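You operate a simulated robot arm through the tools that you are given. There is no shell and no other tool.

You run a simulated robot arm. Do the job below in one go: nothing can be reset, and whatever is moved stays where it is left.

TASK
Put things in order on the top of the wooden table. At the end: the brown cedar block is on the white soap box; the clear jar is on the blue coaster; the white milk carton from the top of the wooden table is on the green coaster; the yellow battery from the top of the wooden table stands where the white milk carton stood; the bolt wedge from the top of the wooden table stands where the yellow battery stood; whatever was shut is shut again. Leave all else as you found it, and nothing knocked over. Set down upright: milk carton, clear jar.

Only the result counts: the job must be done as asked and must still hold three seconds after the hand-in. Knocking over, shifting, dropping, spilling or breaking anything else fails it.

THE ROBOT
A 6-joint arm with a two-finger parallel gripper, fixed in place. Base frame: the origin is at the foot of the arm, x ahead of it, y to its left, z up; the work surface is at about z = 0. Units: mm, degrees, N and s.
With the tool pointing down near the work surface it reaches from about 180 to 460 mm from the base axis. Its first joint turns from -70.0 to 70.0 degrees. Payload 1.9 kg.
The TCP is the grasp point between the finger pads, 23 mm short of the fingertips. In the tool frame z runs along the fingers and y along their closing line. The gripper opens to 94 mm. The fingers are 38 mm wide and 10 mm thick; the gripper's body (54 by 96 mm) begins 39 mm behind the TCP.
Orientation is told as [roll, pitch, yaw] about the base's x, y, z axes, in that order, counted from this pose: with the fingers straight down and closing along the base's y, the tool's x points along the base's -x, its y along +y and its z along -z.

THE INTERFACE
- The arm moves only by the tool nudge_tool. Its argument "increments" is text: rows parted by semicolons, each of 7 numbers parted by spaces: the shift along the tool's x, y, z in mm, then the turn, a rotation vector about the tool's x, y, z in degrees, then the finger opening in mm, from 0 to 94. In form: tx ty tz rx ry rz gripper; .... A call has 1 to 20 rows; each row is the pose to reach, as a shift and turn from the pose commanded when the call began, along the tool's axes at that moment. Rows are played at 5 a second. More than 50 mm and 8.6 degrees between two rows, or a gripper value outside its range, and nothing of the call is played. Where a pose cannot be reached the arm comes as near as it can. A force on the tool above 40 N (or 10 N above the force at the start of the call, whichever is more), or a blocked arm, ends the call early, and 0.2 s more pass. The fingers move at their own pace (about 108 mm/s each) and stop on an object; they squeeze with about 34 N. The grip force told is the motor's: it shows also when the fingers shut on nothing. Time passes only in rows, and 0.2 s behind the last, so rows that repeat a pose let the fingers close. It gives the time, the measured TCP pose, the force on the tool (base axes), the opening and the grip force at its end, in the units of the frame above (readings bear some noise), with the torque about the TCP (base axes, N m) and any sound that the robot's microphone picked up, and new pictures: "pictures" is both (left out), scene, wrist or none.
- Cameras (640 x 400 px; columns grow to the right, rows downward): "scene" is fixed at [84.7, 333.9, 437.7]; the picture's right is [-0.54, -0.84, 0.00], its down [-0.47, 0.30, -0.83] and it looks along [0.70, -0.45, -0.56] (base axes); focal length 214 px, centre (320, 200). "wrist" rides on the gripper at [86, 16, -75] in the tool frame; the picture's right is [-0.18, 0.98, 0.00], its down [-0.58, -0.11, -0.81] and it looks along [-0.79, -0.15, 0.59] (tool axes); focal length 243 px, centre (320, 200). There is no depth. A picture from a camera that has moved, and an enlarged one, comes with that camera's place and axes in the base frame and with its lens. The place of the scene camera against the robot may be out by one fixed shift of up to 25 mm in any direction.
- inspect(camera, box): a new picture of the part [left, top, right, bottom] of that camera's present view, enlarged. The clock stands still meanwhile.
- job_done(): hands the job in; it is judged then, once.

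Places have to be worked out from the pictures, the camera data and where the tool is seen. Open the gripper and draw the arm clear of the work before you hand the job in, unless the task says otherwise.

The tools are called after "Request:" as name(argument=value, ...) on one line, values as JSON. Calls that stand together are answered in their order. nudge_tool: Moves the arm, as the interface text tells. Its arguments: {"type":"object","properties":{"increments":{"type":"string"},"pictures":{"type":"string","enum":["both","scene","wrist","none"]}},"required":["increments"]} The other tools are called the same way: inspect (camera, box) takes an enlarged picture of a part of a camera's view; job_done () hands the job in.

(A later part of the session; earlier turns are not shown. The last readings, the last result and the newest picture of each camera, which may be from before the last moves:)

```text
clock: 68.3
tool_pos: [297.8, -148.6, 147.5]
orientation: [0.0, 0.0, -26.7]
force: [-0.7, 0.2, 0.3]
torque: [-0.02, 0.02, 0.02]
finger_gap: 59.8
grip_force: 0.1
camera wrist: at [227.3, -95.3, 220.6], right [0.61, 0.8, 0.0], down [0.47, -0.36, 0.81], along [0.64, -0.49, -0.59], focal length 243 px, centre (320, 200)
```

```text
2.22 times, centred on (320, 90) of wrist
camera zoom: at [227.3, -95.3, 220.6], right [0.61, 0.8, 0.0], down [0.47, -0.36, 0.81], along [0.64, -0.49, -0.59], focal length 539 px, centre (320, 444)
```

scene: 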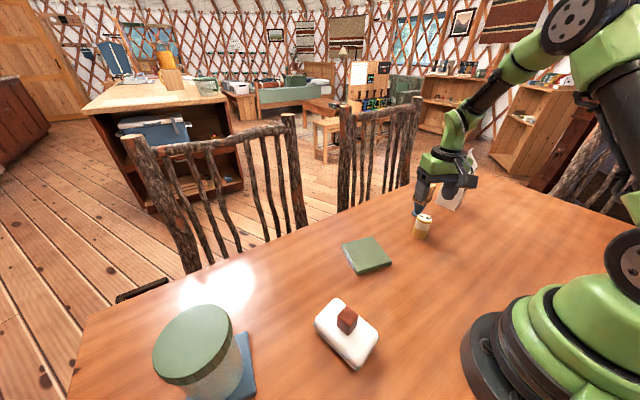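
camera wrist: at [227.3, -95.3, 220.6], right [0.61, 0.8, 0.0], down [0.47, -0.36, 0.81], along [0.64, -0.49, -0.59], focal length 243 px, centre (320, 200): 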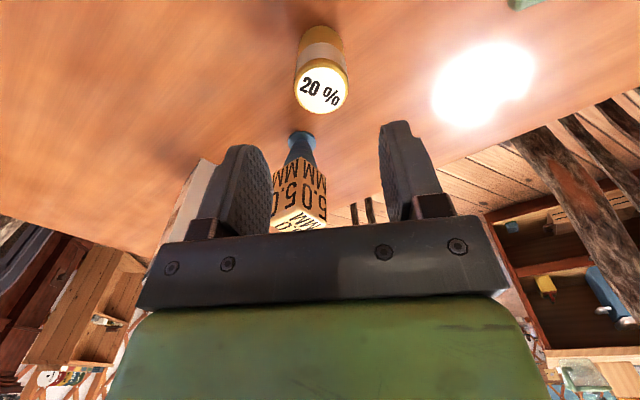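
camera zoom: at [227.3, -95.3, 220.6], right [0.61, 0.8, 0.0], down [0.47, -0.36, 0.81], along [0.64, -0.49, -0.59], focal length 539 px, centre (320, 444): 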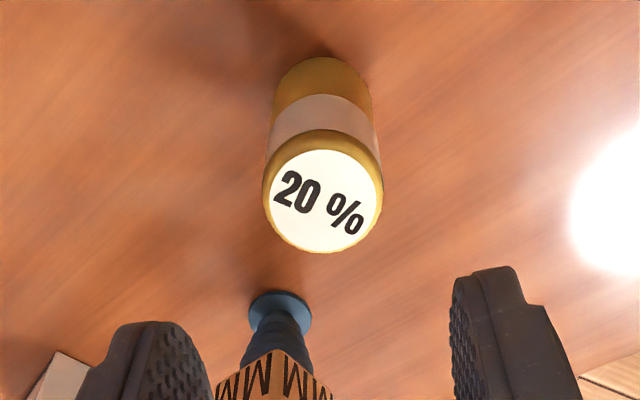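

The battery stands upright at the parking spot. The wedge's cube head is square to the base axes, centred near (364.5, -226), about 38 mm wide; I move above it with yaw 0.

Request:
nudge_tool(increments="-10 0 -17 0 0 -6.7 70; -40 -13 -17 0 0 -13.4 70; -68 -26 -17 0 0 -20 70; -94.4 -39.2 -17 0 0 -26.7 70; -94.4 -39.2 -17 0 0 -26.7 70; -94.4 -39.2 -17 0 0 -26.7 70", pictures="both")

Request:
inspect(camera="wrist", box=[220, 0, 440, 165])

```text
clock: 69.7
tool_pos: [364.5, -224.0, 162.9]
orientation: [0.1, 0.0, 0.1]
force: [-0.4, 0.1, 0.6]
torque: [0.01, 0.04, -0.02]
finger_gap: 69.9
grip_force: 0.0
camera wrist: at [277.7, -209.0, 236.7], right [0.18, 0.98, 0.0], down [0.58, -0.11, 0.81], along [0.79, -0.15, -0.59], focal length 243 px, centre (320, 200)
```

scene: 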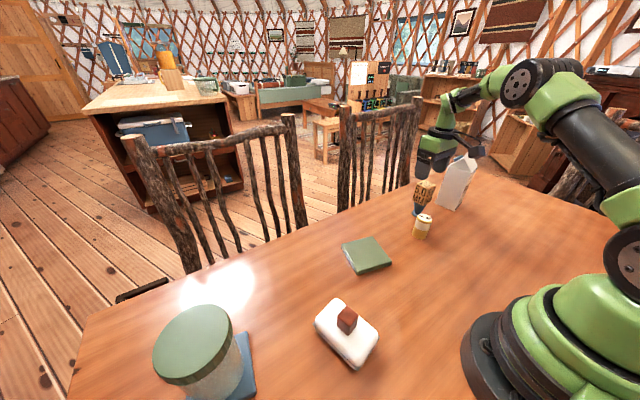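
wrist: 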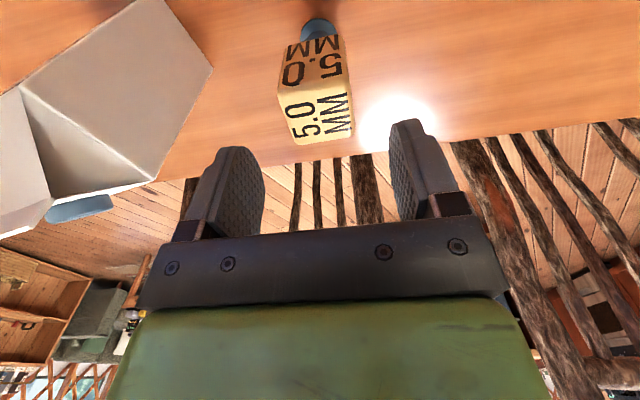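

```text
2.42 times, centred on (330, 82) of wrist
camera zoom: at [277.7, -209.0, 236.7], right [0.18, 0.98, 0.0], down [0.58, -0.11, 0.81], along [0.79, -0.15, -0.59], focal length 588 px, centre (296, 485)
```

zoom: 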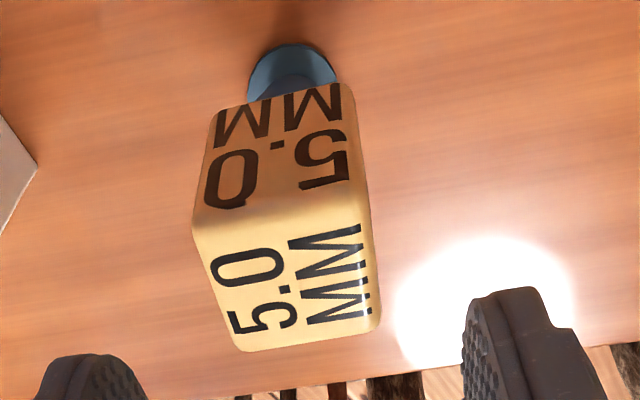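

The head lies centred between the fingers and square to them. I descend to z ≈ 92 and grip the head.

Request:
nudge_tool(increments="0 0 25 0 0 0 70; 0 0 50 0 0 0 70; 0 0 71 0 0 0 70; 0 0 71 0 0 0 70; 0 0 71 0 0 0 70", pictures="wrist")

Request:
inspect(camera="scene", box=[390, 140, 490, 240])

```text
clock: 70.9
tool_pos: [366.9, -223.6, 93.5]
orientation: [0.0, 0.0, 0.0]
force: [-0.3, 0.4, -0.3]
torque: [-0.01, 0.0, 0.01]
finger_gap: 70.1
grip_force: 0.0
camera wrist: at [278.9, -209.2, 167.0], right [0.18, 0.98, 0.0], down [0.58, -0.11, 0.81], along [0.79, -0.15, -0.59], focal length 243 px, centre (320, 200)
```

wrist: 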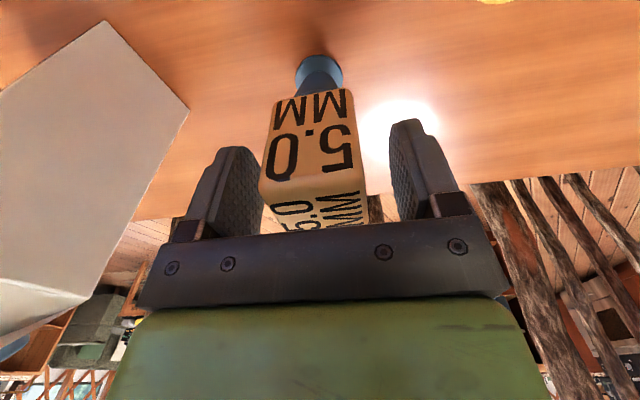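

```text
4.00 times, centred on (440, 190) of scene
camera zoom: at [84.7, 333.9, 437.7], right [-0.54, -0.84, 0.0], down [-0.47, 0.3, -0.83], along [0.7, -0.45, -0.56], focal length 858 px, centre (-160, 240)
```

zoom: 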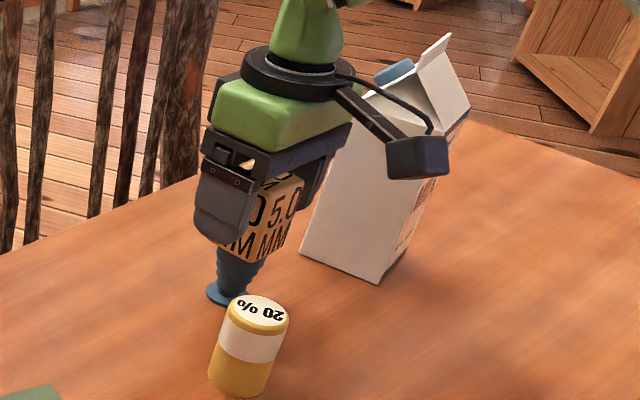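

Request:
nudge_tool(increments="0 0 0 0 0 0 60; 0 0 0 0 0 0 50; 0 0 0 0 0 0 42; 0 0 0 0 0 0 34; 0 0 0 0 0 0 28; 0 0 0 0 0 0 28", pictures="wrist")

```text
clock: 72.3
tool_pos: [365.4, -224.6, 93.7]
orientation: [-0.1, 0.0, 0.0]
force: [-1.2, -0.7, 2.3]
torque: [-0.1, 0.14, -0.01]
finger_gap: 41.8
grip_force: 34.2
camera wrist: at [278.9, -209.3, 167.3], right [0.18, 0.98, 0.0], down [0.58, -0.11, 0.81], along [0.79, -0.15, -0.59], focal length 243 px, centre (320, 200)
```

wrist: 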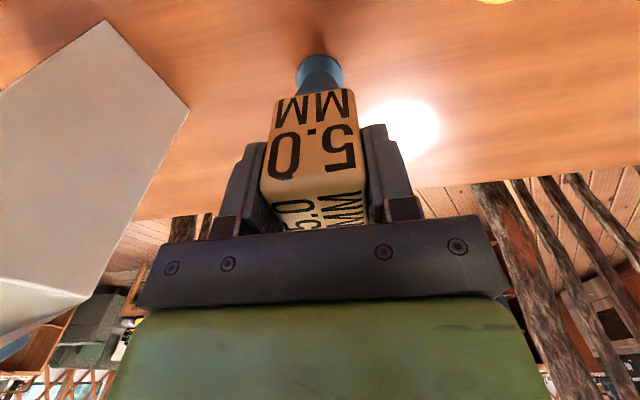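

The wedge is gripped (41.8 mm). I lift it and draw inwards above the battery's height.

Request:
nudge_tool(increments="0 0 -25 0 0 0 28; 0 0 -55 0 0 0 28; 25 15 -85 0 0 0 28; 60 37 -110 0 0 0 28; 95 58 -125 0 0 0 28; 95 58 -125 0 0 0 28; 95 58 -125 0 0 0 28", pictures="both")

```text
clock: 73.9
tool_pos: [274.8, -170.5, 218.6]
orientation: [-0.1, 0.0, 0.0]
force: [0.9, 0.7, -0.8]
torque: [0.0, 0.01, 0.0]
finger_gap: 41.7
grip_force: 33.9
camera wrist: at [187.2, -155.8, 291.5], right [0.18, 0.98, 0.0], down [0.58, -0.11, 0.81], along [0.79, -0.15, -0.59], focal length 243 px, centre (320, 200)
```

scene: 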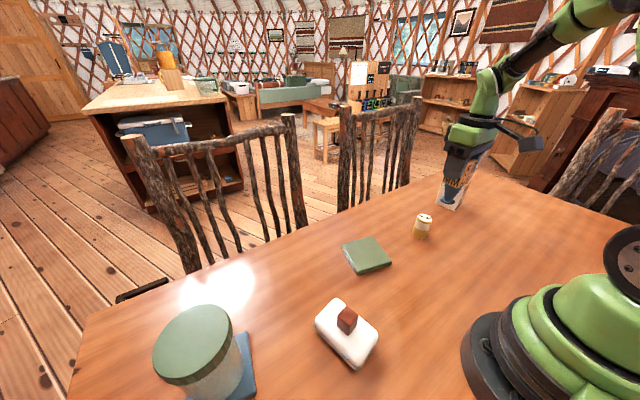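
wrist: 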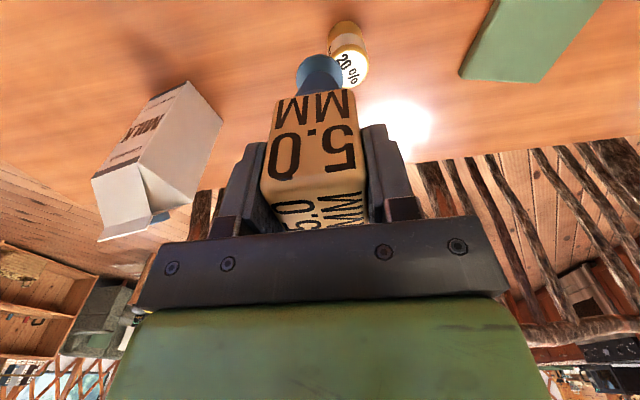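

This view shows two faces of the carton, so I enlarge it to measure its footprint before swinging the wedge over.

Request:
inspect(camera="wrist", box=[85, 70, 235, 250])

```text
2.22 times, centred on (160, 160) of wrist
camera zoom: at [187.2, -155.8, 291.5], right [0.18, 0.98, 0.0], down [0.58, -0.11, 0.81], along [0.79, -0.15, -0.59], focal length 539 px, centre (676, 289)
```

zoom: 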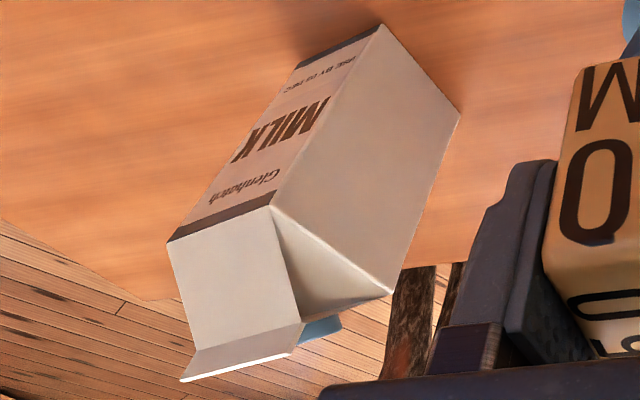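

The carton's footprint is about 64 × 64 mm, centre ≈ (345, -368), turned 13°. Now I swing the wedge across to the left, high above everything.

Request:
nudge_tool(increments="2.4 40.9 0 0 0 -4.3 28; 4.9 81.8 0 0 0 -8.6 28; 7.3 122.7 0 0 0 -12.9 28; 9.8 163.6 0 0 0 -17.2 28; 12.2 204.4 0 0 0 -21.4 28; 14.7 245.3 0 0 0 -25.7 28; 17.1 286.2 0 0 0 -30 28; 19.6 327.1 0 0 0 -34.3 28; 22 368 0 0 0 -38.6 28; 22 368 0 0 0 -38.6 28; 22 368 0 0 0 -38.6 28", pictures="none")

```text
clock: 76.3
tool_pos: [248.1, 201.5, 217.3]
orientation: [0.0, -0.1, 38.5]
force: [-0.3, -0.1, -2.5]
torque: [0.0, 0.01, -0.02]
finger_gap: 41.7
grip_force: 34.1
```

Request:
nudge_tool(increments="-30 -0.4 22 0 0 0 28; -61 -0.8 44 0 0 0 28; -91 -1.1 66 0 0 0 28; -121.5 -1.5 87 0 0 0 28; -121.5 -1.5 87 0 0 0 28; -121.5 -1.5 87 0 0 0 28", pictures="both")

Request:
inspect(camera="scene", box=[220, 240, 320, 330])

```text
clock: 77.7
tool_pos: [345.9, 276.5, 131.5]
orientation: [0.0, 0.0, 38.6]
force: [-0.2, -0.8, -2.0]
torque: [0.01, 0.04, 0.01]
finger_gap: 42.0
grip_force: 34.1
camera wrist: at [267.5, 235.0, 204.8], right [-0.47, 0.88, 0.0], down [0.52, 0.28, 0.81], along [0.71, 0.38, -0.59], focal length 243 px, centre (320, 200)
```

scene: 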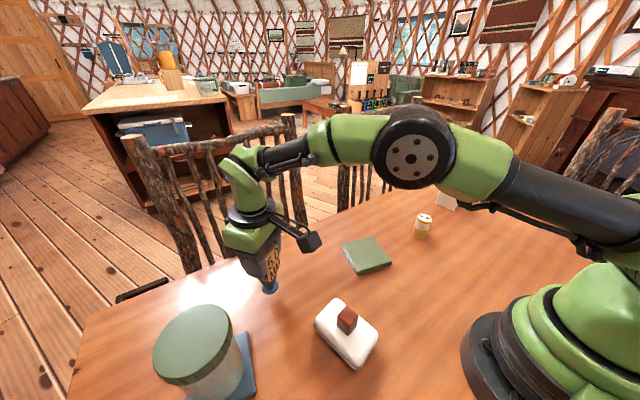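
wrist: 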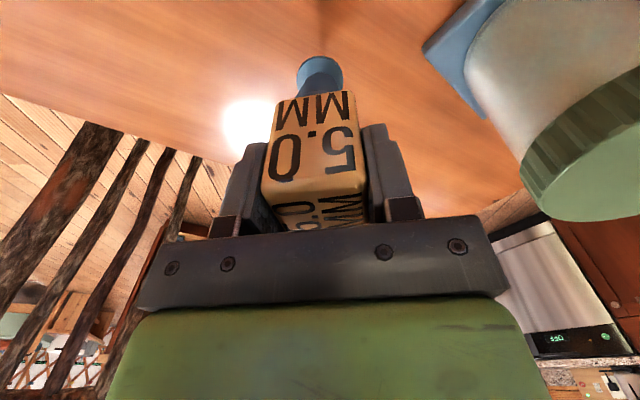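

```text
4.44 times, centred on (270, 285) of scene
camera zoom: at [84.7, 333.9, 437.7], right [-0.54, -0.84, 0.0], down [-0.47, 0.3, -0.83], along [0.7, -0.45, -0.56], focal length 953 px, centre (542, -178)
```

zoom: 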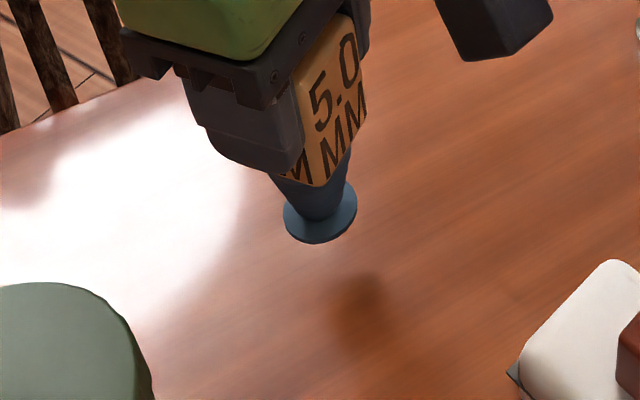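

The wedge hangs over the battery's old spot. I lower to just above the table and then feel for contact.

Request:
nudge_tool(increments="0.7 0 15 0 0 0 28; 0.7 0 30 0 0 0 28; 0.7 0 34 0 0 0 28; 0.7 0 34 0 0 0 28; 0.7 0 34 0 0 0 28", pictures="none")

Request:
nudge_tool(increments="0 0 1.5 0 0 0 28; 0 0 1.5 0 0 0 28; 0 0 1.5 0 0 0 28", pictures="none")

```text
clock: 78.9
tool_pos: [345.9, 274.9, 97.9]
orientation: [0.1, 0.0, 38.5]
force: [0.4, -0.1, -2.2]
torque: [0.01, 0.01, 0.02]
finger_gap: 42.0
grip_force: 33.9
```

```text
clock: 79.7
tool_pos: [345.7, 274.0, 94.3]
orientation: [0.1, -0.1, 38.5]
force: [-0.3, -0.9, -2.5]
torque: [-0.01, -0.01, 0.0]
finger_gap: 41.6
grip_force: 33.5
```

Request:
nudge_tool(increments="0 0 1.2 0 0 0 28; 0 0 1.2 0 0 0 28; 0 0 1.2 0 0 0 28", pictures="none")

Request:
nudge_tool(increments="0 0 0.8 0 0 0 28; 0 0 0.8 0 0 0 28; 0 0 0.8 0 0 0 28", pictures="none")

```text
clock: 80.5
tool_pos: [345.9, 274.1, 94.4]
orientation: [0.2, -0.1, 38.7]
force: [-0.6, 0.1, -1.9]
torque: [0.03, 0.0, -0.02]
finger_gap: 41.8
grip_force: 33.6
```

```text
clock: 81.3
tool_pos: [345.0, 274.5, 93.2]
orientation: [0.0, 0.0, 38.7]
force: [-2.6, -6.6, 11.2]
torque: [-0.67, 0.2, 0.01]
finger_gap: 41.6
grip_force: 34.1
```

Contact, with some side load; I ease up by 0.7 mm and re-read before releasing.

Request:
nudge_tool(increments="0 0 -0.7 0 0 0 28; 0 0 -0.7 0 0 0 28; 0 0 -0.7 0 0 0 28", pictures="scene")

Request:
inspect(camera="scene", box=[230, 250, 310, 320])

```text
clock: 82.1
tool_pos: [345.9, 275.8, 94.1]
orientation: [0.2, -0.1, 38.6]
force: [-0.3, -0.1, -3.2]
torque: [-0.03, 0.0, -0.03]
finger_gap: 41.6
grip_force: 33.8
```

scene: 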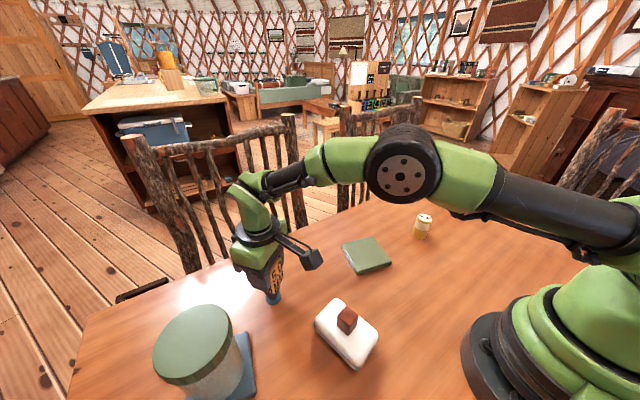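

```text
5.71 times, centred on (270, 285) of scene
camera zoom: at [84.7, 333.9, 437.7], right [-0.54, -0.84, 0.0], down [-0.47, 0.3, -0.83], along [0.7, -0.45, -0.56], focal length 1226 px, centre (606, -286)
```

zoom: 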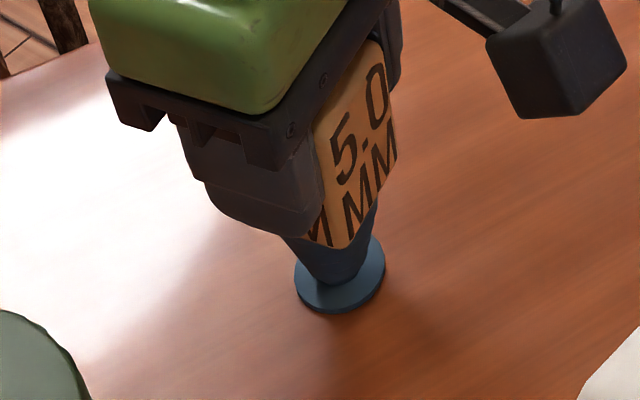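

Now it hangs just free (weight only). I lower 0.4 mm and open gently.

Request:
nudge_tool(increments="0 0 0.4 0 0 0 28; 0 0 0.4 0 0 0 28; 0 0 0.4 0 0 0 43; 0 0 0.4 0 0 0 46; 0 0 0.4 0 0 0 52; 0 0 0.4 0 0 0 62; 0 0 0.4 0 0 0 70; 0 0 0.4 0 0 0 70", pictures="both")

Request:
inspect(camera="scene", box=[230, 250, 310, 320])

```text
clock: 83.9
tool_pos: [346.7, 273.5, 93.4]
orientation: [0.1, 0.0, 38.6]
force: [0.6, -1.0, 0.0]
torque: [0.02, 0.01, -0.01]
finger_gap: 70.0
grip_force: 0.0
camera wrist: at [267.5, 232.8, 167.2], right [-0.47, 0.88, 0.0], down [0.52, 0.28, 0.81], along [0.71, 0.38, -0.59], focal length 243 px, centre (320, 200)
```

scene: 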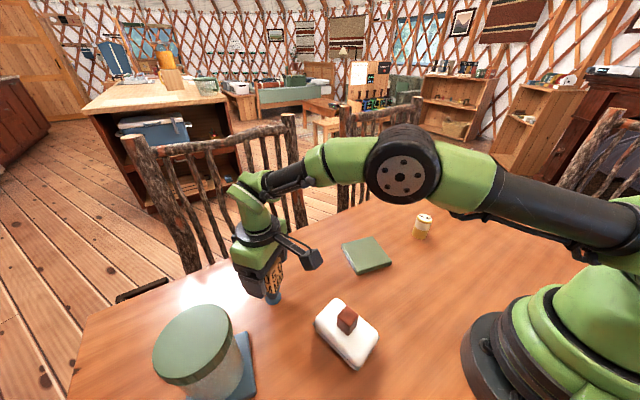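
wrist: 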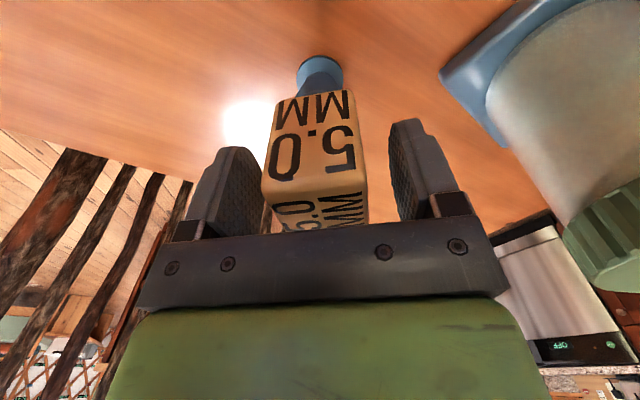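

```text
5.71 times, centred on (270, 285) of scene
camera zoom: at [84.7, 333.9, 437.7], right [-0.54, -0.84, 0.0], down [-0.47, 0.3, -0.83], along [0.7, -0.45, -0.56], focal length 1226 px, centre (606, -286)
```

zoom: 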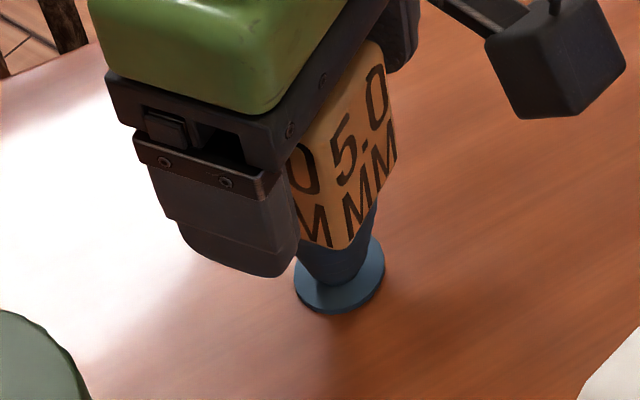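

The wedge stands by itself between open fingers. I rise straight up, then draw inwards.

Request:
nudge_tool(increments="0 0 -15 0 0 0 70; 0 0 -35 0 0 0 70; 0 0 -58 0 0 0 70; 30 0 -80 0 0 0 70; 70 0 -105 0 0 0 70; 110 0 -125 0 0 0 70; 110 0 -125 0 0 0 70", pictures="both")

Request:
inspect(camera="scene", box=[230, 250, 310, 320])

```text
clock: 85.5
tool_pos: [263.2, 204.3, 219.6]
orientation: [0.1, -0.1, 38.6]
force: [0.9, 0.4, 0.6]
torque: [0.0, 0.03, 0.03]
finger_gap: 70.0
grip_force: 0.0
camera wrist: at [184.5, 162.7, 292.4], right [-0.47, 0.88, 0.0], down [0.52, 0.28, 0.81], along [0.71, 0.38, -0.59], focal length 243 px, centre (320, 200)
```

scene: 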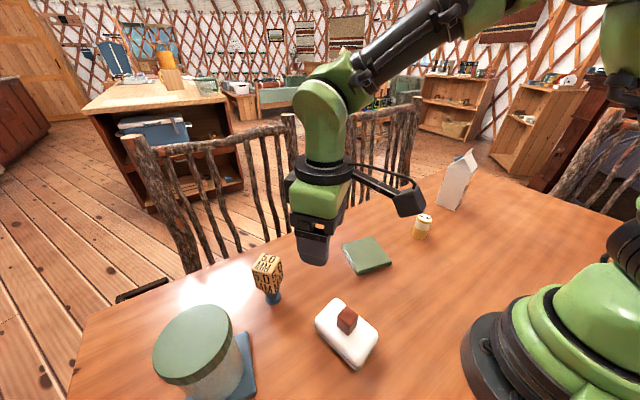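
wrist: 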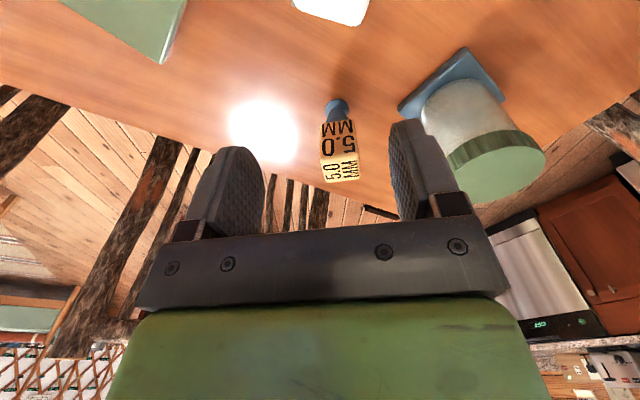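

```text
5.71 times, centred on (270, 285) of scene
camera zoom: at [84.6, 333.9, 437.7], right [-0.54, -0.84, 0.0], down [-0.47, 0.3, -0.83], along [0.7, -0.45, -0.56], focal length 1226 px, centre (606, -286)
```

zoom: 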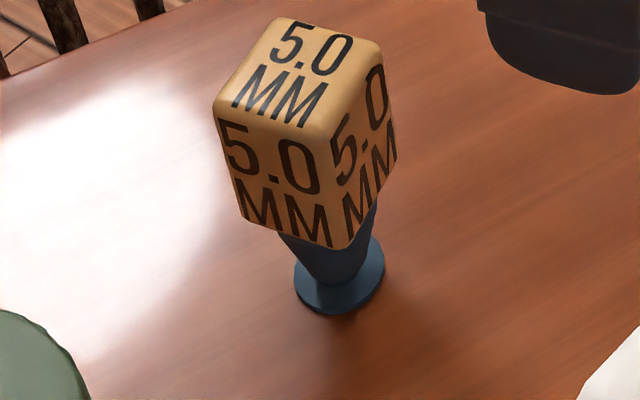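

The wedge stands upright where the battery stood. Next the carton: I swing back to the right, turning the tool to yaw -77° so the closing line lies across the carton's 64 mm width.

Request:
nudge_tool(increments="16.7 -19.5 -0.7 0 0 7.7 94; 33.3 -38.9 -1.3 0 0 15.4 94; 50 -58.4 -2 0 0 23.1 94; 66.6 -77.9 -2.7 0 0 30.8 94; 83.3 -97.3 -3.3 0 0 38.5 94; 99.9 -116.8 -4 0 0 46.2 94; 116.6 -136.3 -4.7 0 0 53.9 94; 133.2 -155.7 -5.3 0 0 61.7 94; 149.9 -175.2 -6 0 0 69.4 94; 166.5 -194.7 -6.7 0 0 77.1 94; 183.2 -214.1 -7.3 0 0 84.8 94; 199.8 -233.6 -8 0 0 92.5 94; 216.5 -253.1 -8.7 0 0 100.2 94; 233.1 -272.5 -9.3 0 0 107.9 94; 249.8 -292 -10 0 0 115.6 94; 249.8 -292 -10 0 0 115.6 94", pictures="both")

```text
clock: 88.9
tool_pos: [248.8, -178.4, 227.5]
orientation: [0.0, 0.1, -77.0]
force: [-0.5, -0.1, -0.7]
torque: [0.02, 0.0, 0.02]
finger_gap: 94.1
grip_force: 0.2
camera wrist: at [243.2, -90.9, 302.1], right [1.0, 0.04, 0.0], down [0.02, -0.59, 0.81], along [0.03, -0.81, -0.59], focal length 243 px, centre (320, 200)
```

scene: 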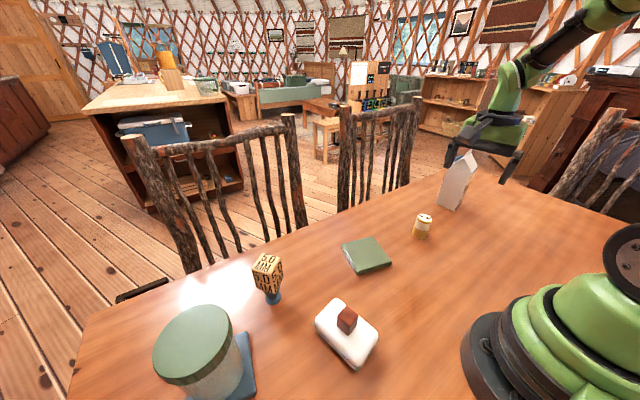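
wrist: 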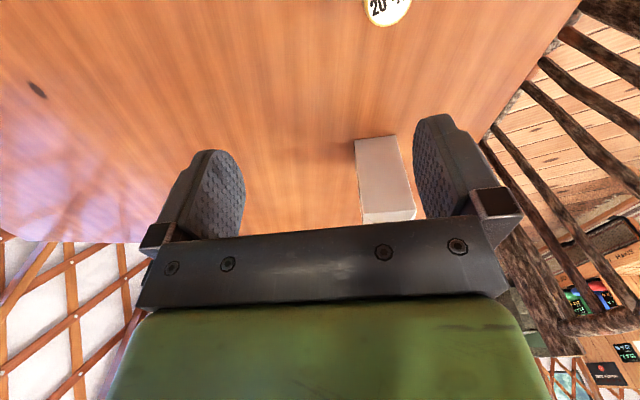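

Request:
inspect(camera="wrist", box=[335, 115, 435, 235])

```text
3.33 times, centred on (385, 175) of wrist
camera zoom: at [243.2, -90.9, 302.1], right [1.0, 0.04, 0.0], down [0.02, -0.59, 0.81], along [0.03, -0.81, -0.59], focal length 809 px, centre (103, 283)
```

zoom: 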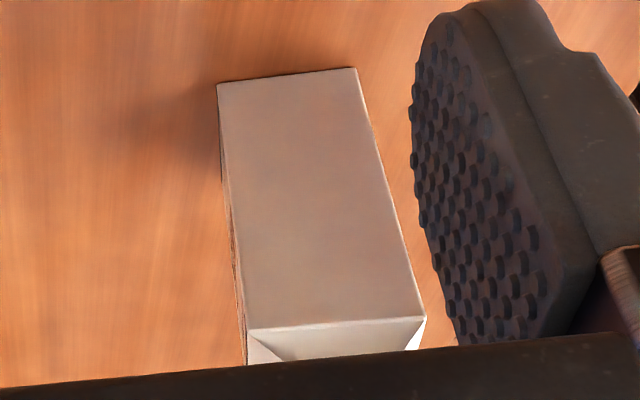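

Carton front corners confirmed at about (308, -343) and (369, -329). I now tilt the tool 50° outwards while moving to a stand-off point 90 mm back along the approach line.

Request:
nudge_tool(increments="-14 6.5 5 0 -7 0 94; -28 13 10 0 -14 0 94; -43 19.5 15 0 -21.5 0 94; -60 26.5 25 0 -29 0 94; -77 34 35 0 -36.5 0 94; -95 42 48 0 -43.5 0 94; -115 51.4 60 0 -50 0 94; -115 51.4 60 0 -50 0 94; -115 51.4 60 0 -50 0 94", pictures="both")

Request:
inspect(camera="scene", box=[390, 100, 530, 240])

Request:
inspect(camera="wrist", box=[180, 0, 460, 240])

```text
clock: 90.9
tool_pos: [323.0, -280.3, 169.7]
orientation: [0.0, -50.0, -77.0]
force: [-0.1, -0.5, 0.0]
torque: [0.07, 0.01, 0.02]
finger_gap: 93.8
grip_force: 0.0
camera wrist: at [312.1, -167.3, 150.5], right [0.98, 0.11, 0.14], down [-0.16, 0.21, 0.96], along [0.07, -0.97, 0.23], focal length 243 px, centre (320, 200)
```

scene: 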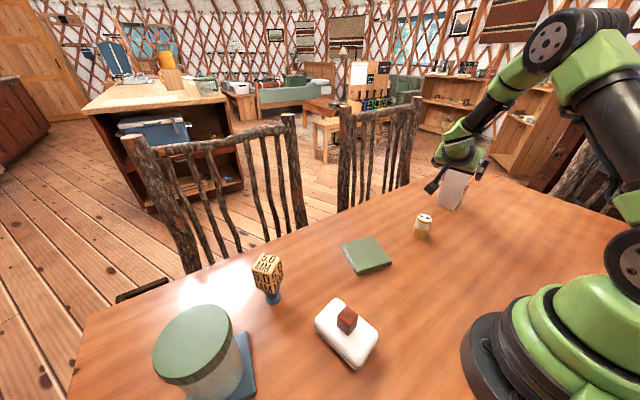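
wrist: 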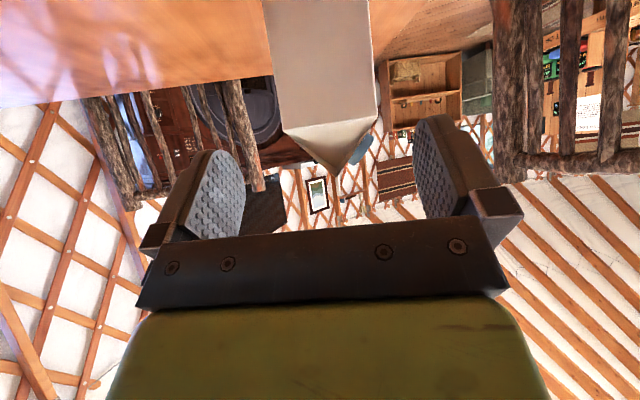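

```text
2.86 times, centred on (460, 170) of scene
camera zoom: at [84.7, 333.9, 437.7], right [-0.54, -0.84, 0.0], down [-0.47, 0.3, -0.83], along [0.7, -0.45, -0.56], focal length 613 px, centre (-80, 286)
```

zoom: 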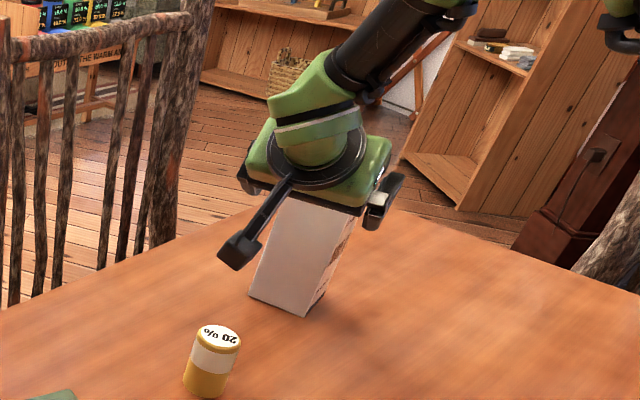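

```text
1.67 times, centred on (320, 120) of wrist
camera zoom: at [312.1, -167.3, 150.5], right [0.98, 0.11, 0.14], down [-0.16, 0.21, 0.96], along [0.07, -0.97, 0.23], focal length 404 px, centre (320, 333)
```

zoom: 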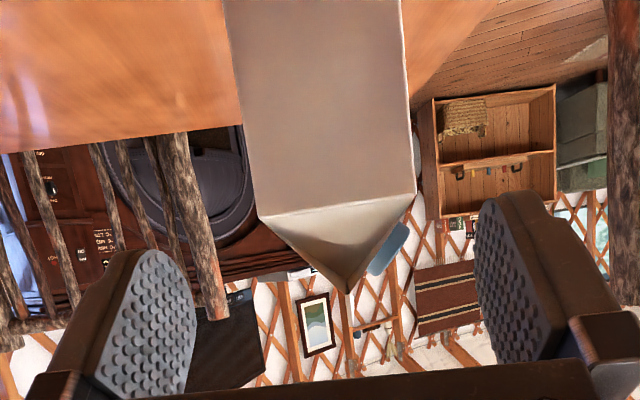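

The carton is 62–63 mm wide and centred about 3 mm to the +y side of the tool. I correct that and advance along the tool axis, stopping 30 mm short to check.

Request:
nudge_tool(increments="0 3 0 0 0 0 94; 0 3 20 0 0 0 94; 0 3 40 0 0 0 94; 0 3 60 0 0 0 94; 0 3 60 0 0 0 94; 0 3 60 0 0 0 94", pictures="both")

Request:
inspect(camera="scene", box=[410, 120, 510, 240])

Request:
inspect(camera="wrist", box=[180, 0, 460, 240])

```text
clock: 92.3
tool_pos: [335.1, -322.6, 129.8]
orientation: [0.1, -49.9, -77.0]
force: [-0.8, 0.0, 0.3]
torque: [0.0, 0.0, 0.02]
finger_gap: 93.8
grip_force: 0.1
camera wrist: at [325.0, -209.9, 110.6], right [0.98, 0.11, 0.14], down [-0.16, 0.21, 0.96], along [0.07, -0.97, 0.23], focal length 243 px, centre (320, 200)
```

scene: 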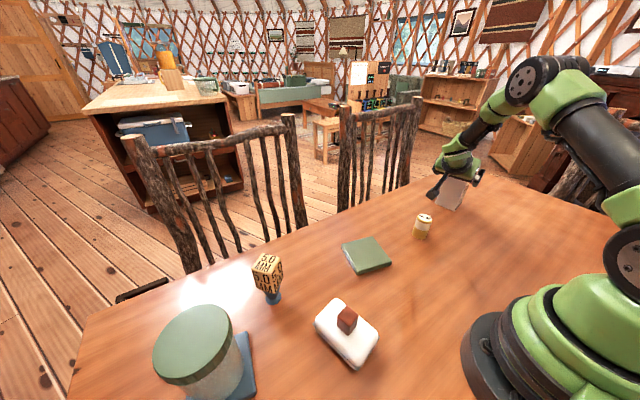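
wrist: 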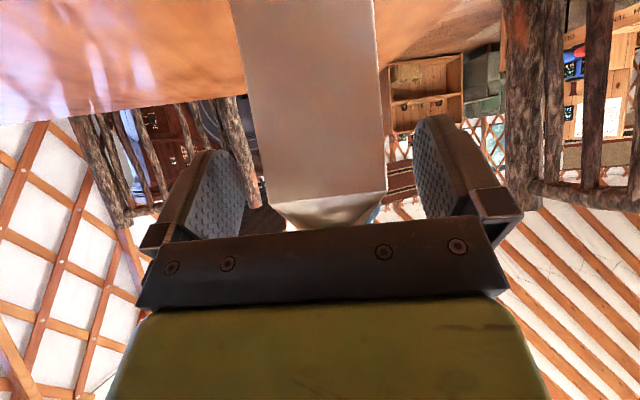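

```text
3.33 times, centred on (460, 180) of scene
camera zoom: at [84.7, 333.9, 437.7], right [-0.54, -0.84, 0.0], down [-0.47, 0.3, -0.83], along [0.7, -0.45, -0.56], focal length 715 px, centre (-147, 267)
```

zoom: 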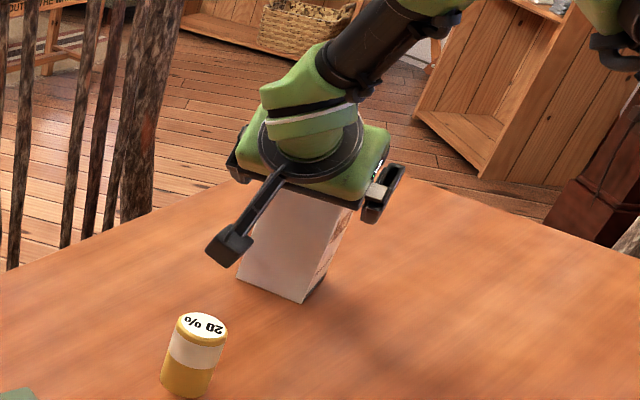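

```text
1.67 times, centred on (320, 120) of wrist
camera zoom: at [325.0, -209.9, 110.6], right [0.98, 0.11, 0.14], down [-0.16, 0.21, 0.96], along [0.07, -0.97, 0.23], focal length 404 px, centre (320, 333)
```

zoom: 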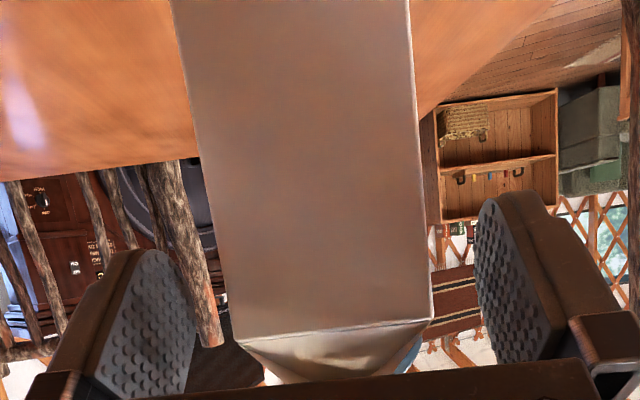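

Fingers flank the carton evenly with no contact. I advance the last ~31 mm and then close.

Request:
nudge_tool(increments="0 0.8 10 0 0 0 94; 0 0.8 20 0 0 0 94; 0 0.8 31 0 0 0 94; 0 0.8 31 0 0 0 94; 0 0.8 31 0 0 0 94", pictures="both")

Request:
inspect(camera="scene", box=[410, 120, 510, 240])

Request:
inspect(camera="wrist", box=[180, 0, 460, 240])

```text
clock: 93.5
tool_pos: [340.5, -344.1, 108.8]
orientation: [0.0, -49.9, -76.9]
force: [1.0, 1.7, 0.7]
torque: [-0.08, 0.04, -0.03]
finger_gap: 93.9
grip_force: 0.0
camera wrist: at [330.7, -232.3, 91.2], right [0.98, 0.11, 0.14], down [-0.16, 0.21, 0.96], along [0.07, -0.97, 0.23], focal length 243 px, centre (320, 200)
```

scene: 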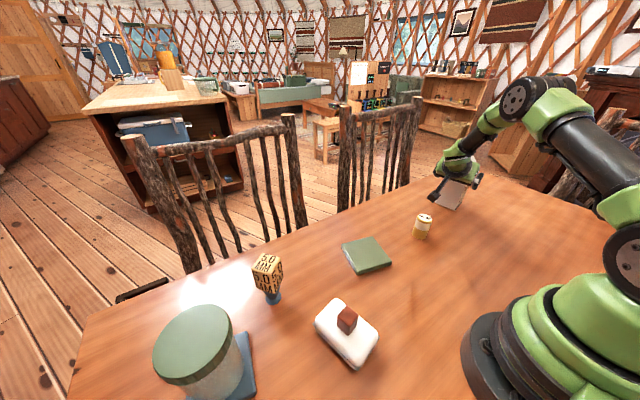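
wrist: 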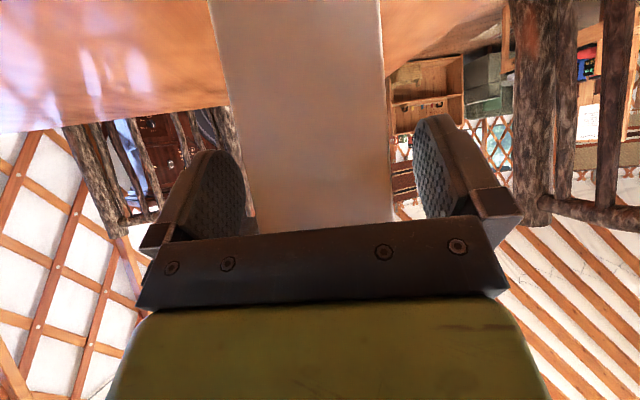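

```text
3.33 times, centred on (460, 180) of scene
camera zoom: at [84.7, 333.9, 437.7], right [-0.54, -0.84, 0.0], down [-0.47, 0.3, -0.83], along [0.7, -0.45, -0.56], focal length 715 px, centre (-147, 267)
```

zoom: 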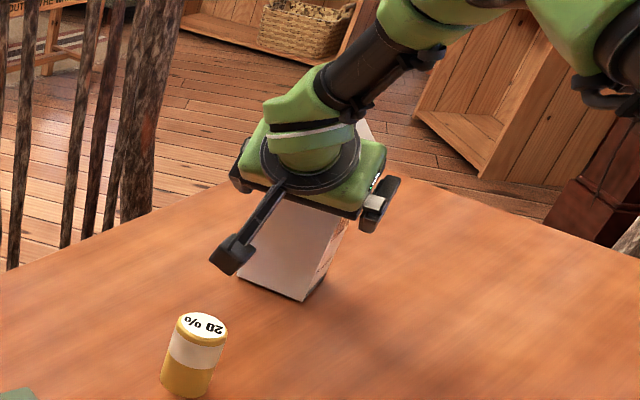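

```text
1.67 times, centred on (320, 120) of wrist
camera zoom: at [330.7, -232.3, 91.2], right [0.98, 0.11, 0.14], down [-0.16, 0.21, 0.96], along [0.07, -0.97, 0.23], focal length 404 px, centre (320, 333)
```

zoom: 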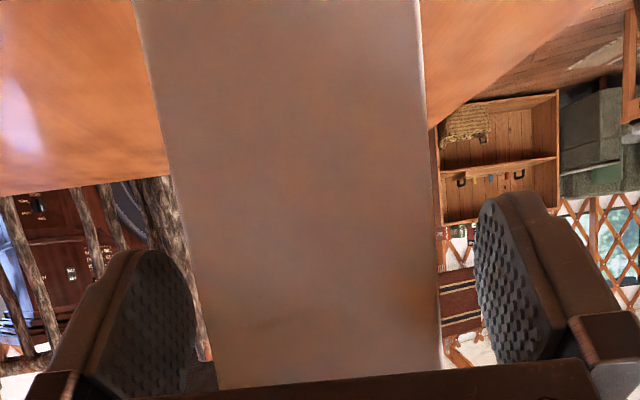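

Force is near zero and the fingers flank the carton. I close slowly.

Request:
nudge_tool(increments="0 0 0 0 0 0 84; 0 0 0 0 0 0 76; 0 0 0 0 0 0 70; 0 0 0 0 0 0 64; 0 0 0 0 0 0 56; 0 0 0 0 0 0 50; 0 0 0 0 0 0 50", pictures="both")

Request:
inspect(camera="scene", box=[410, 120, 510, 240])

```text
clock: 95.1
tool_pos: [341.8, -344.7, 111.5]
orientation: [0.1, -50.0, -77.0]
force: [-1.5, -1.7, -0.6]
torque: [-0.33, -0.02, -0.12]
finger_gap: 65.1
grip_force: 33.9
camera wrist: at [330.7, -232.4, 91.3], right [0.98, 0.1, 0.14], down [-0.16, 0.21, 0.96], along [0.07, -0.97, 0.23], focal length 243 px, centre (320, 200)
```

scene: 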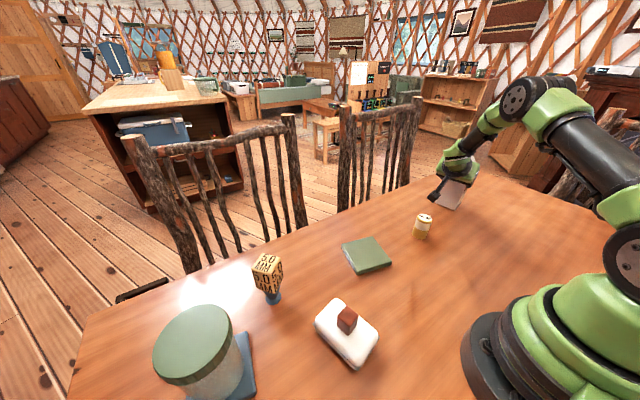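
wrist: 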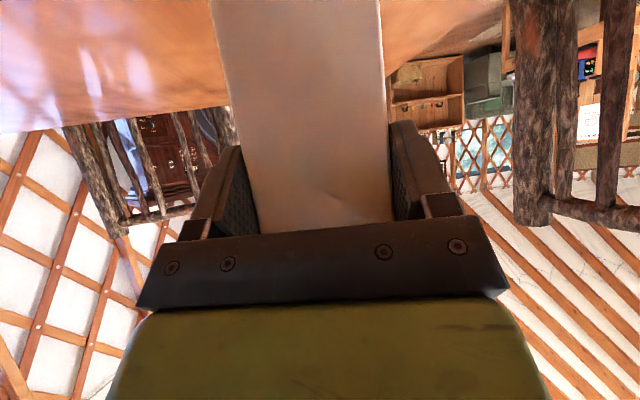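

```text
3.33 times, centred on (460, 180) of scene
camera zoom: at [84.7, 333.9, 437.7], right [-0.54, -0.84, 0.0], down [-0.47, 0.3, -0.83], along [0.7, -0.45, -0.56], focal length 715 px, centre (-147, 267)
```

zoom: 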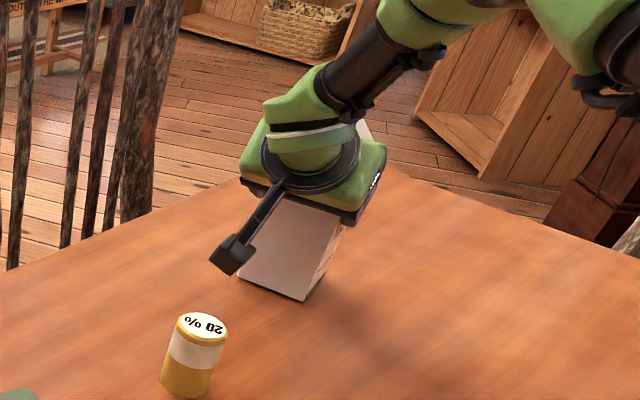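

The carton is gripped at 65 mm. I lift 10 mm straight up to check, then on to 120 mm.

Request:
nudge_tool(increments="-3.8 0 -3.2 0 0 0 50; -7.7 0 -6.4 0 0 0 50; -7.7 0 -6.4 0 0 0 50; -7.7 0 -6.4 0 0 0 50", pictures="both")

Request:
inspect(camera="scene", box=[410, 120, 510, 240])

```text
clock: 96.1
tool_pos: [341.9, -345.6, 121.8]
orientation: [0.0, -49.9, -77.1]
force: [-0.2, -0.5, -6.2]
torque: [0.14, 0.05, 0.0]
finger_gap: 65.0
grip_force: 33.4
camera wrist: at [331.3, -233.0, 101.9], right [0.98, 0.11, 0.14], down [-0.16, 0.21, 0.96], along [0.07, -0.97, 0.23], focal length 243 px, centre (320, 200)
```

scene: 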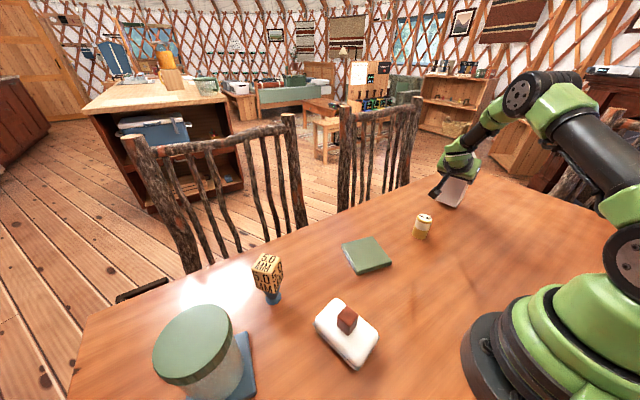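
wrist: 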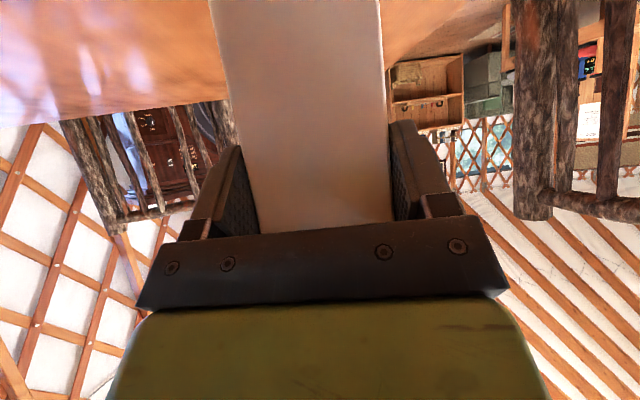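

```text
3.33 times, centred on (460, 180) of scene
camera zoom: at [84.7, 333.9, 437.8], right [-0.54, -0.84, 0.0], down [-0.47, 0.3, -0.83], along [0.7, -0.45, -0.56], focal length 715 px, centre (-147, 267)
```

zoom: 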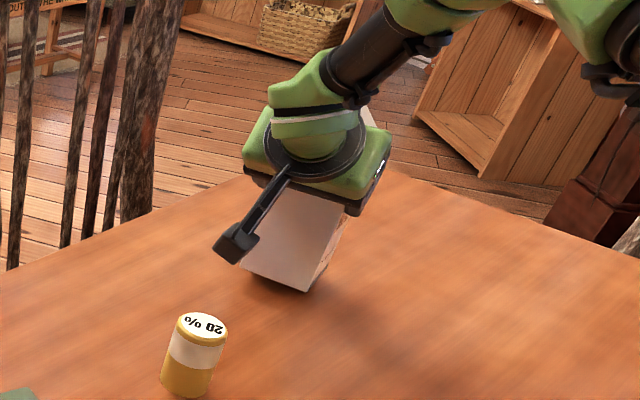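

The carton holds firmly (about 6 N). I lift another 105 mm gently.

Request:
nudge_tool(increments="-15.3 0 -12.9 0 0 0 50; -34.5 0 -28.9 0 0 0 50; -57.5 0 -48.2 0 0 0 50; -80.4 0 -67.5 0 0 0 50; -80.4 0 -67.5 0 0 0 50; -80.4 0 -67.5 0 0 0 50", pictures="both")

```text
clock: 97.5
tool_pos: [344.5, -344.8, 226.8]
orientation: [0.0, -49.9, -77.1]
force: [0.3, 0.0, -6.2]
torque: [0.1, 0.07, -0.01]
finger_gap: 65.2
grip_force: 34.0
camera wrist: at [333.7, -231.9, 207.2], right [0.98, 0.1, 0.14], down [-0.16, 0.21, 0.96], along [0.07, -0.97, 0.23], focal length 243 px, centre (320, 200)
```

scene: 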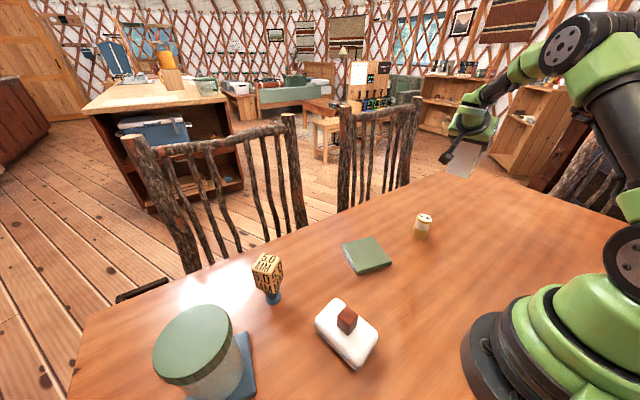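
wrist: 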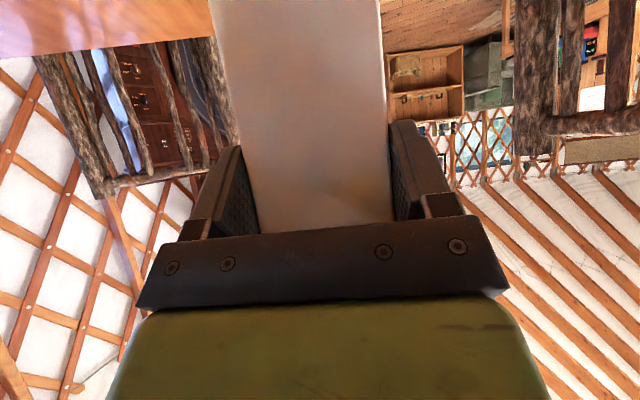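

The lift is steady. I now carry the carton across on a straight, level line to above the green coaster, turning it by 38° on the way.

Request:
nudge_tool(increments="25.2 5.2 -30 -2.91 0 -2.44 50; 50.3 10.5 -60 -5.82 0 -4.88 50; 75.5 15.7 -89.9 -8.73 0 -7.32 50; 100.6 20.9 -119.9 -11.64 0 -9.76 50; 125.8 26.2 -149.9 -14.55 0 -12.2 50; 125.8 26.2 -149.9 -14.55 0 -12.2 50", pictures="scene")

```text
clock: 98.9
tool_pos: [325.9, -144.8, 223.3]
orientation: [0.0, -50.0, -58.0]
force: [-0.8, -0.5, -6.4]
torque: [0.16, 0.08, 0.0]
finger_gap: 64.9
grip_force: 33.9
```

scene: 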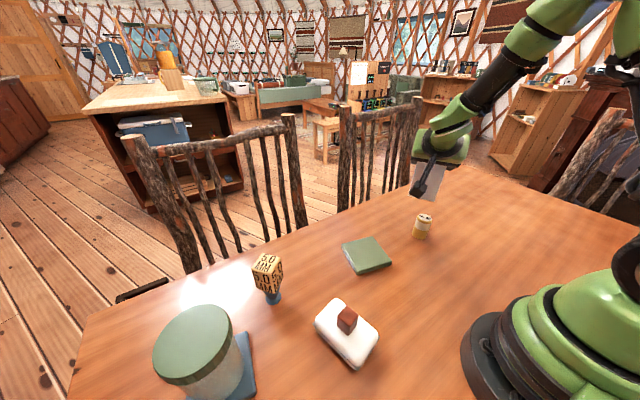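

Request:
nudge_tool(increments="22.5 17.3 -26.8 -2.91 0 -2.44 50; 44.9 34.7 -53.5 -5.82 0 -4.88 50; 67.4 52 -80.3 -8.73 0 -7.32 50; 89.8 69.4 -107 -11.64 0 -9.76 50; 112.3 86.7 -133.8 -14.55 0 -12.2 50; 112.3 86.7 -133.8 -14.55 0 -12.2 50; 112.3 86.7 -133.8 -14.55 0 -12.2 50", pictures="both")

Request:
inspect(camera="scene", box=[300, 120, 460, 300])

```text
clock: 100.5
tool_pos: [302.5, 47.0, 225.2]
orientation: [0.1, -50.0, -39.1]
force: [-0.4, -0.8, -7.0]
torque: [0.13, 0.13, -0.04]
finger_gap: 64.8
grip_force: 33.8
camera wrist: at [224.7, 129.9, 204.8], right [0.71, 0.69, 0.14], down [-0.26, 0.07, 0.96], along [0.65, -0.72, 0.23], focal length 243 px, centre (320, 200)
```

scene: 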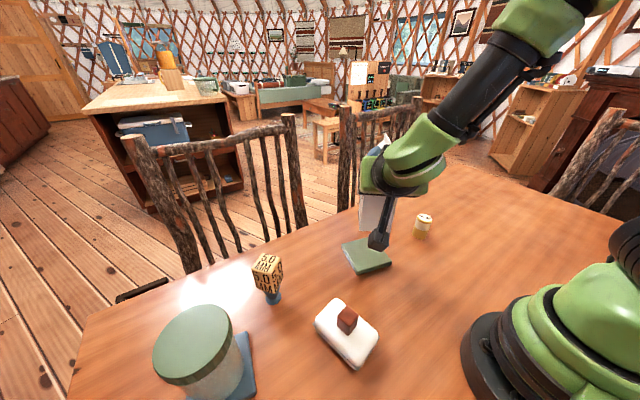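
wrist: 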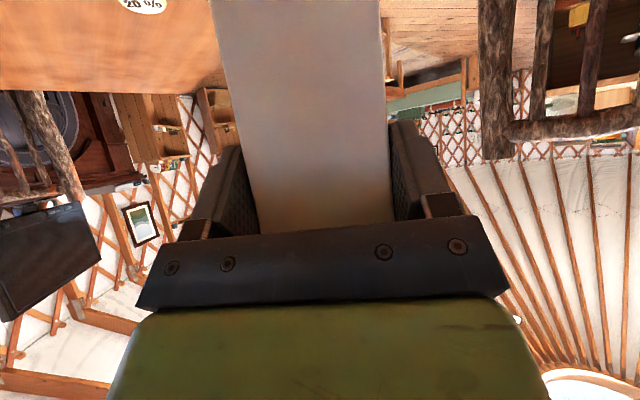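

```text
2.22 times, centred on (380, 210) of scene
camera zoom: at [84.7, 334.0, 437.7], right [-0.54, -0.84, 0.0], down [-0.47, 0.3, -0.83], along [0.7, -0.45, -0.56], focal length 477 px, centre (187, 178)
```

zoom: 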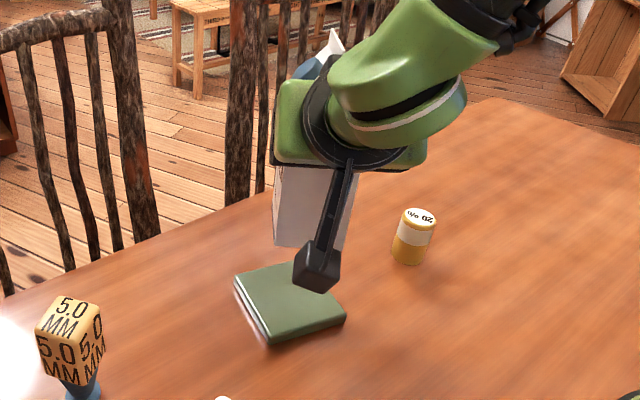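

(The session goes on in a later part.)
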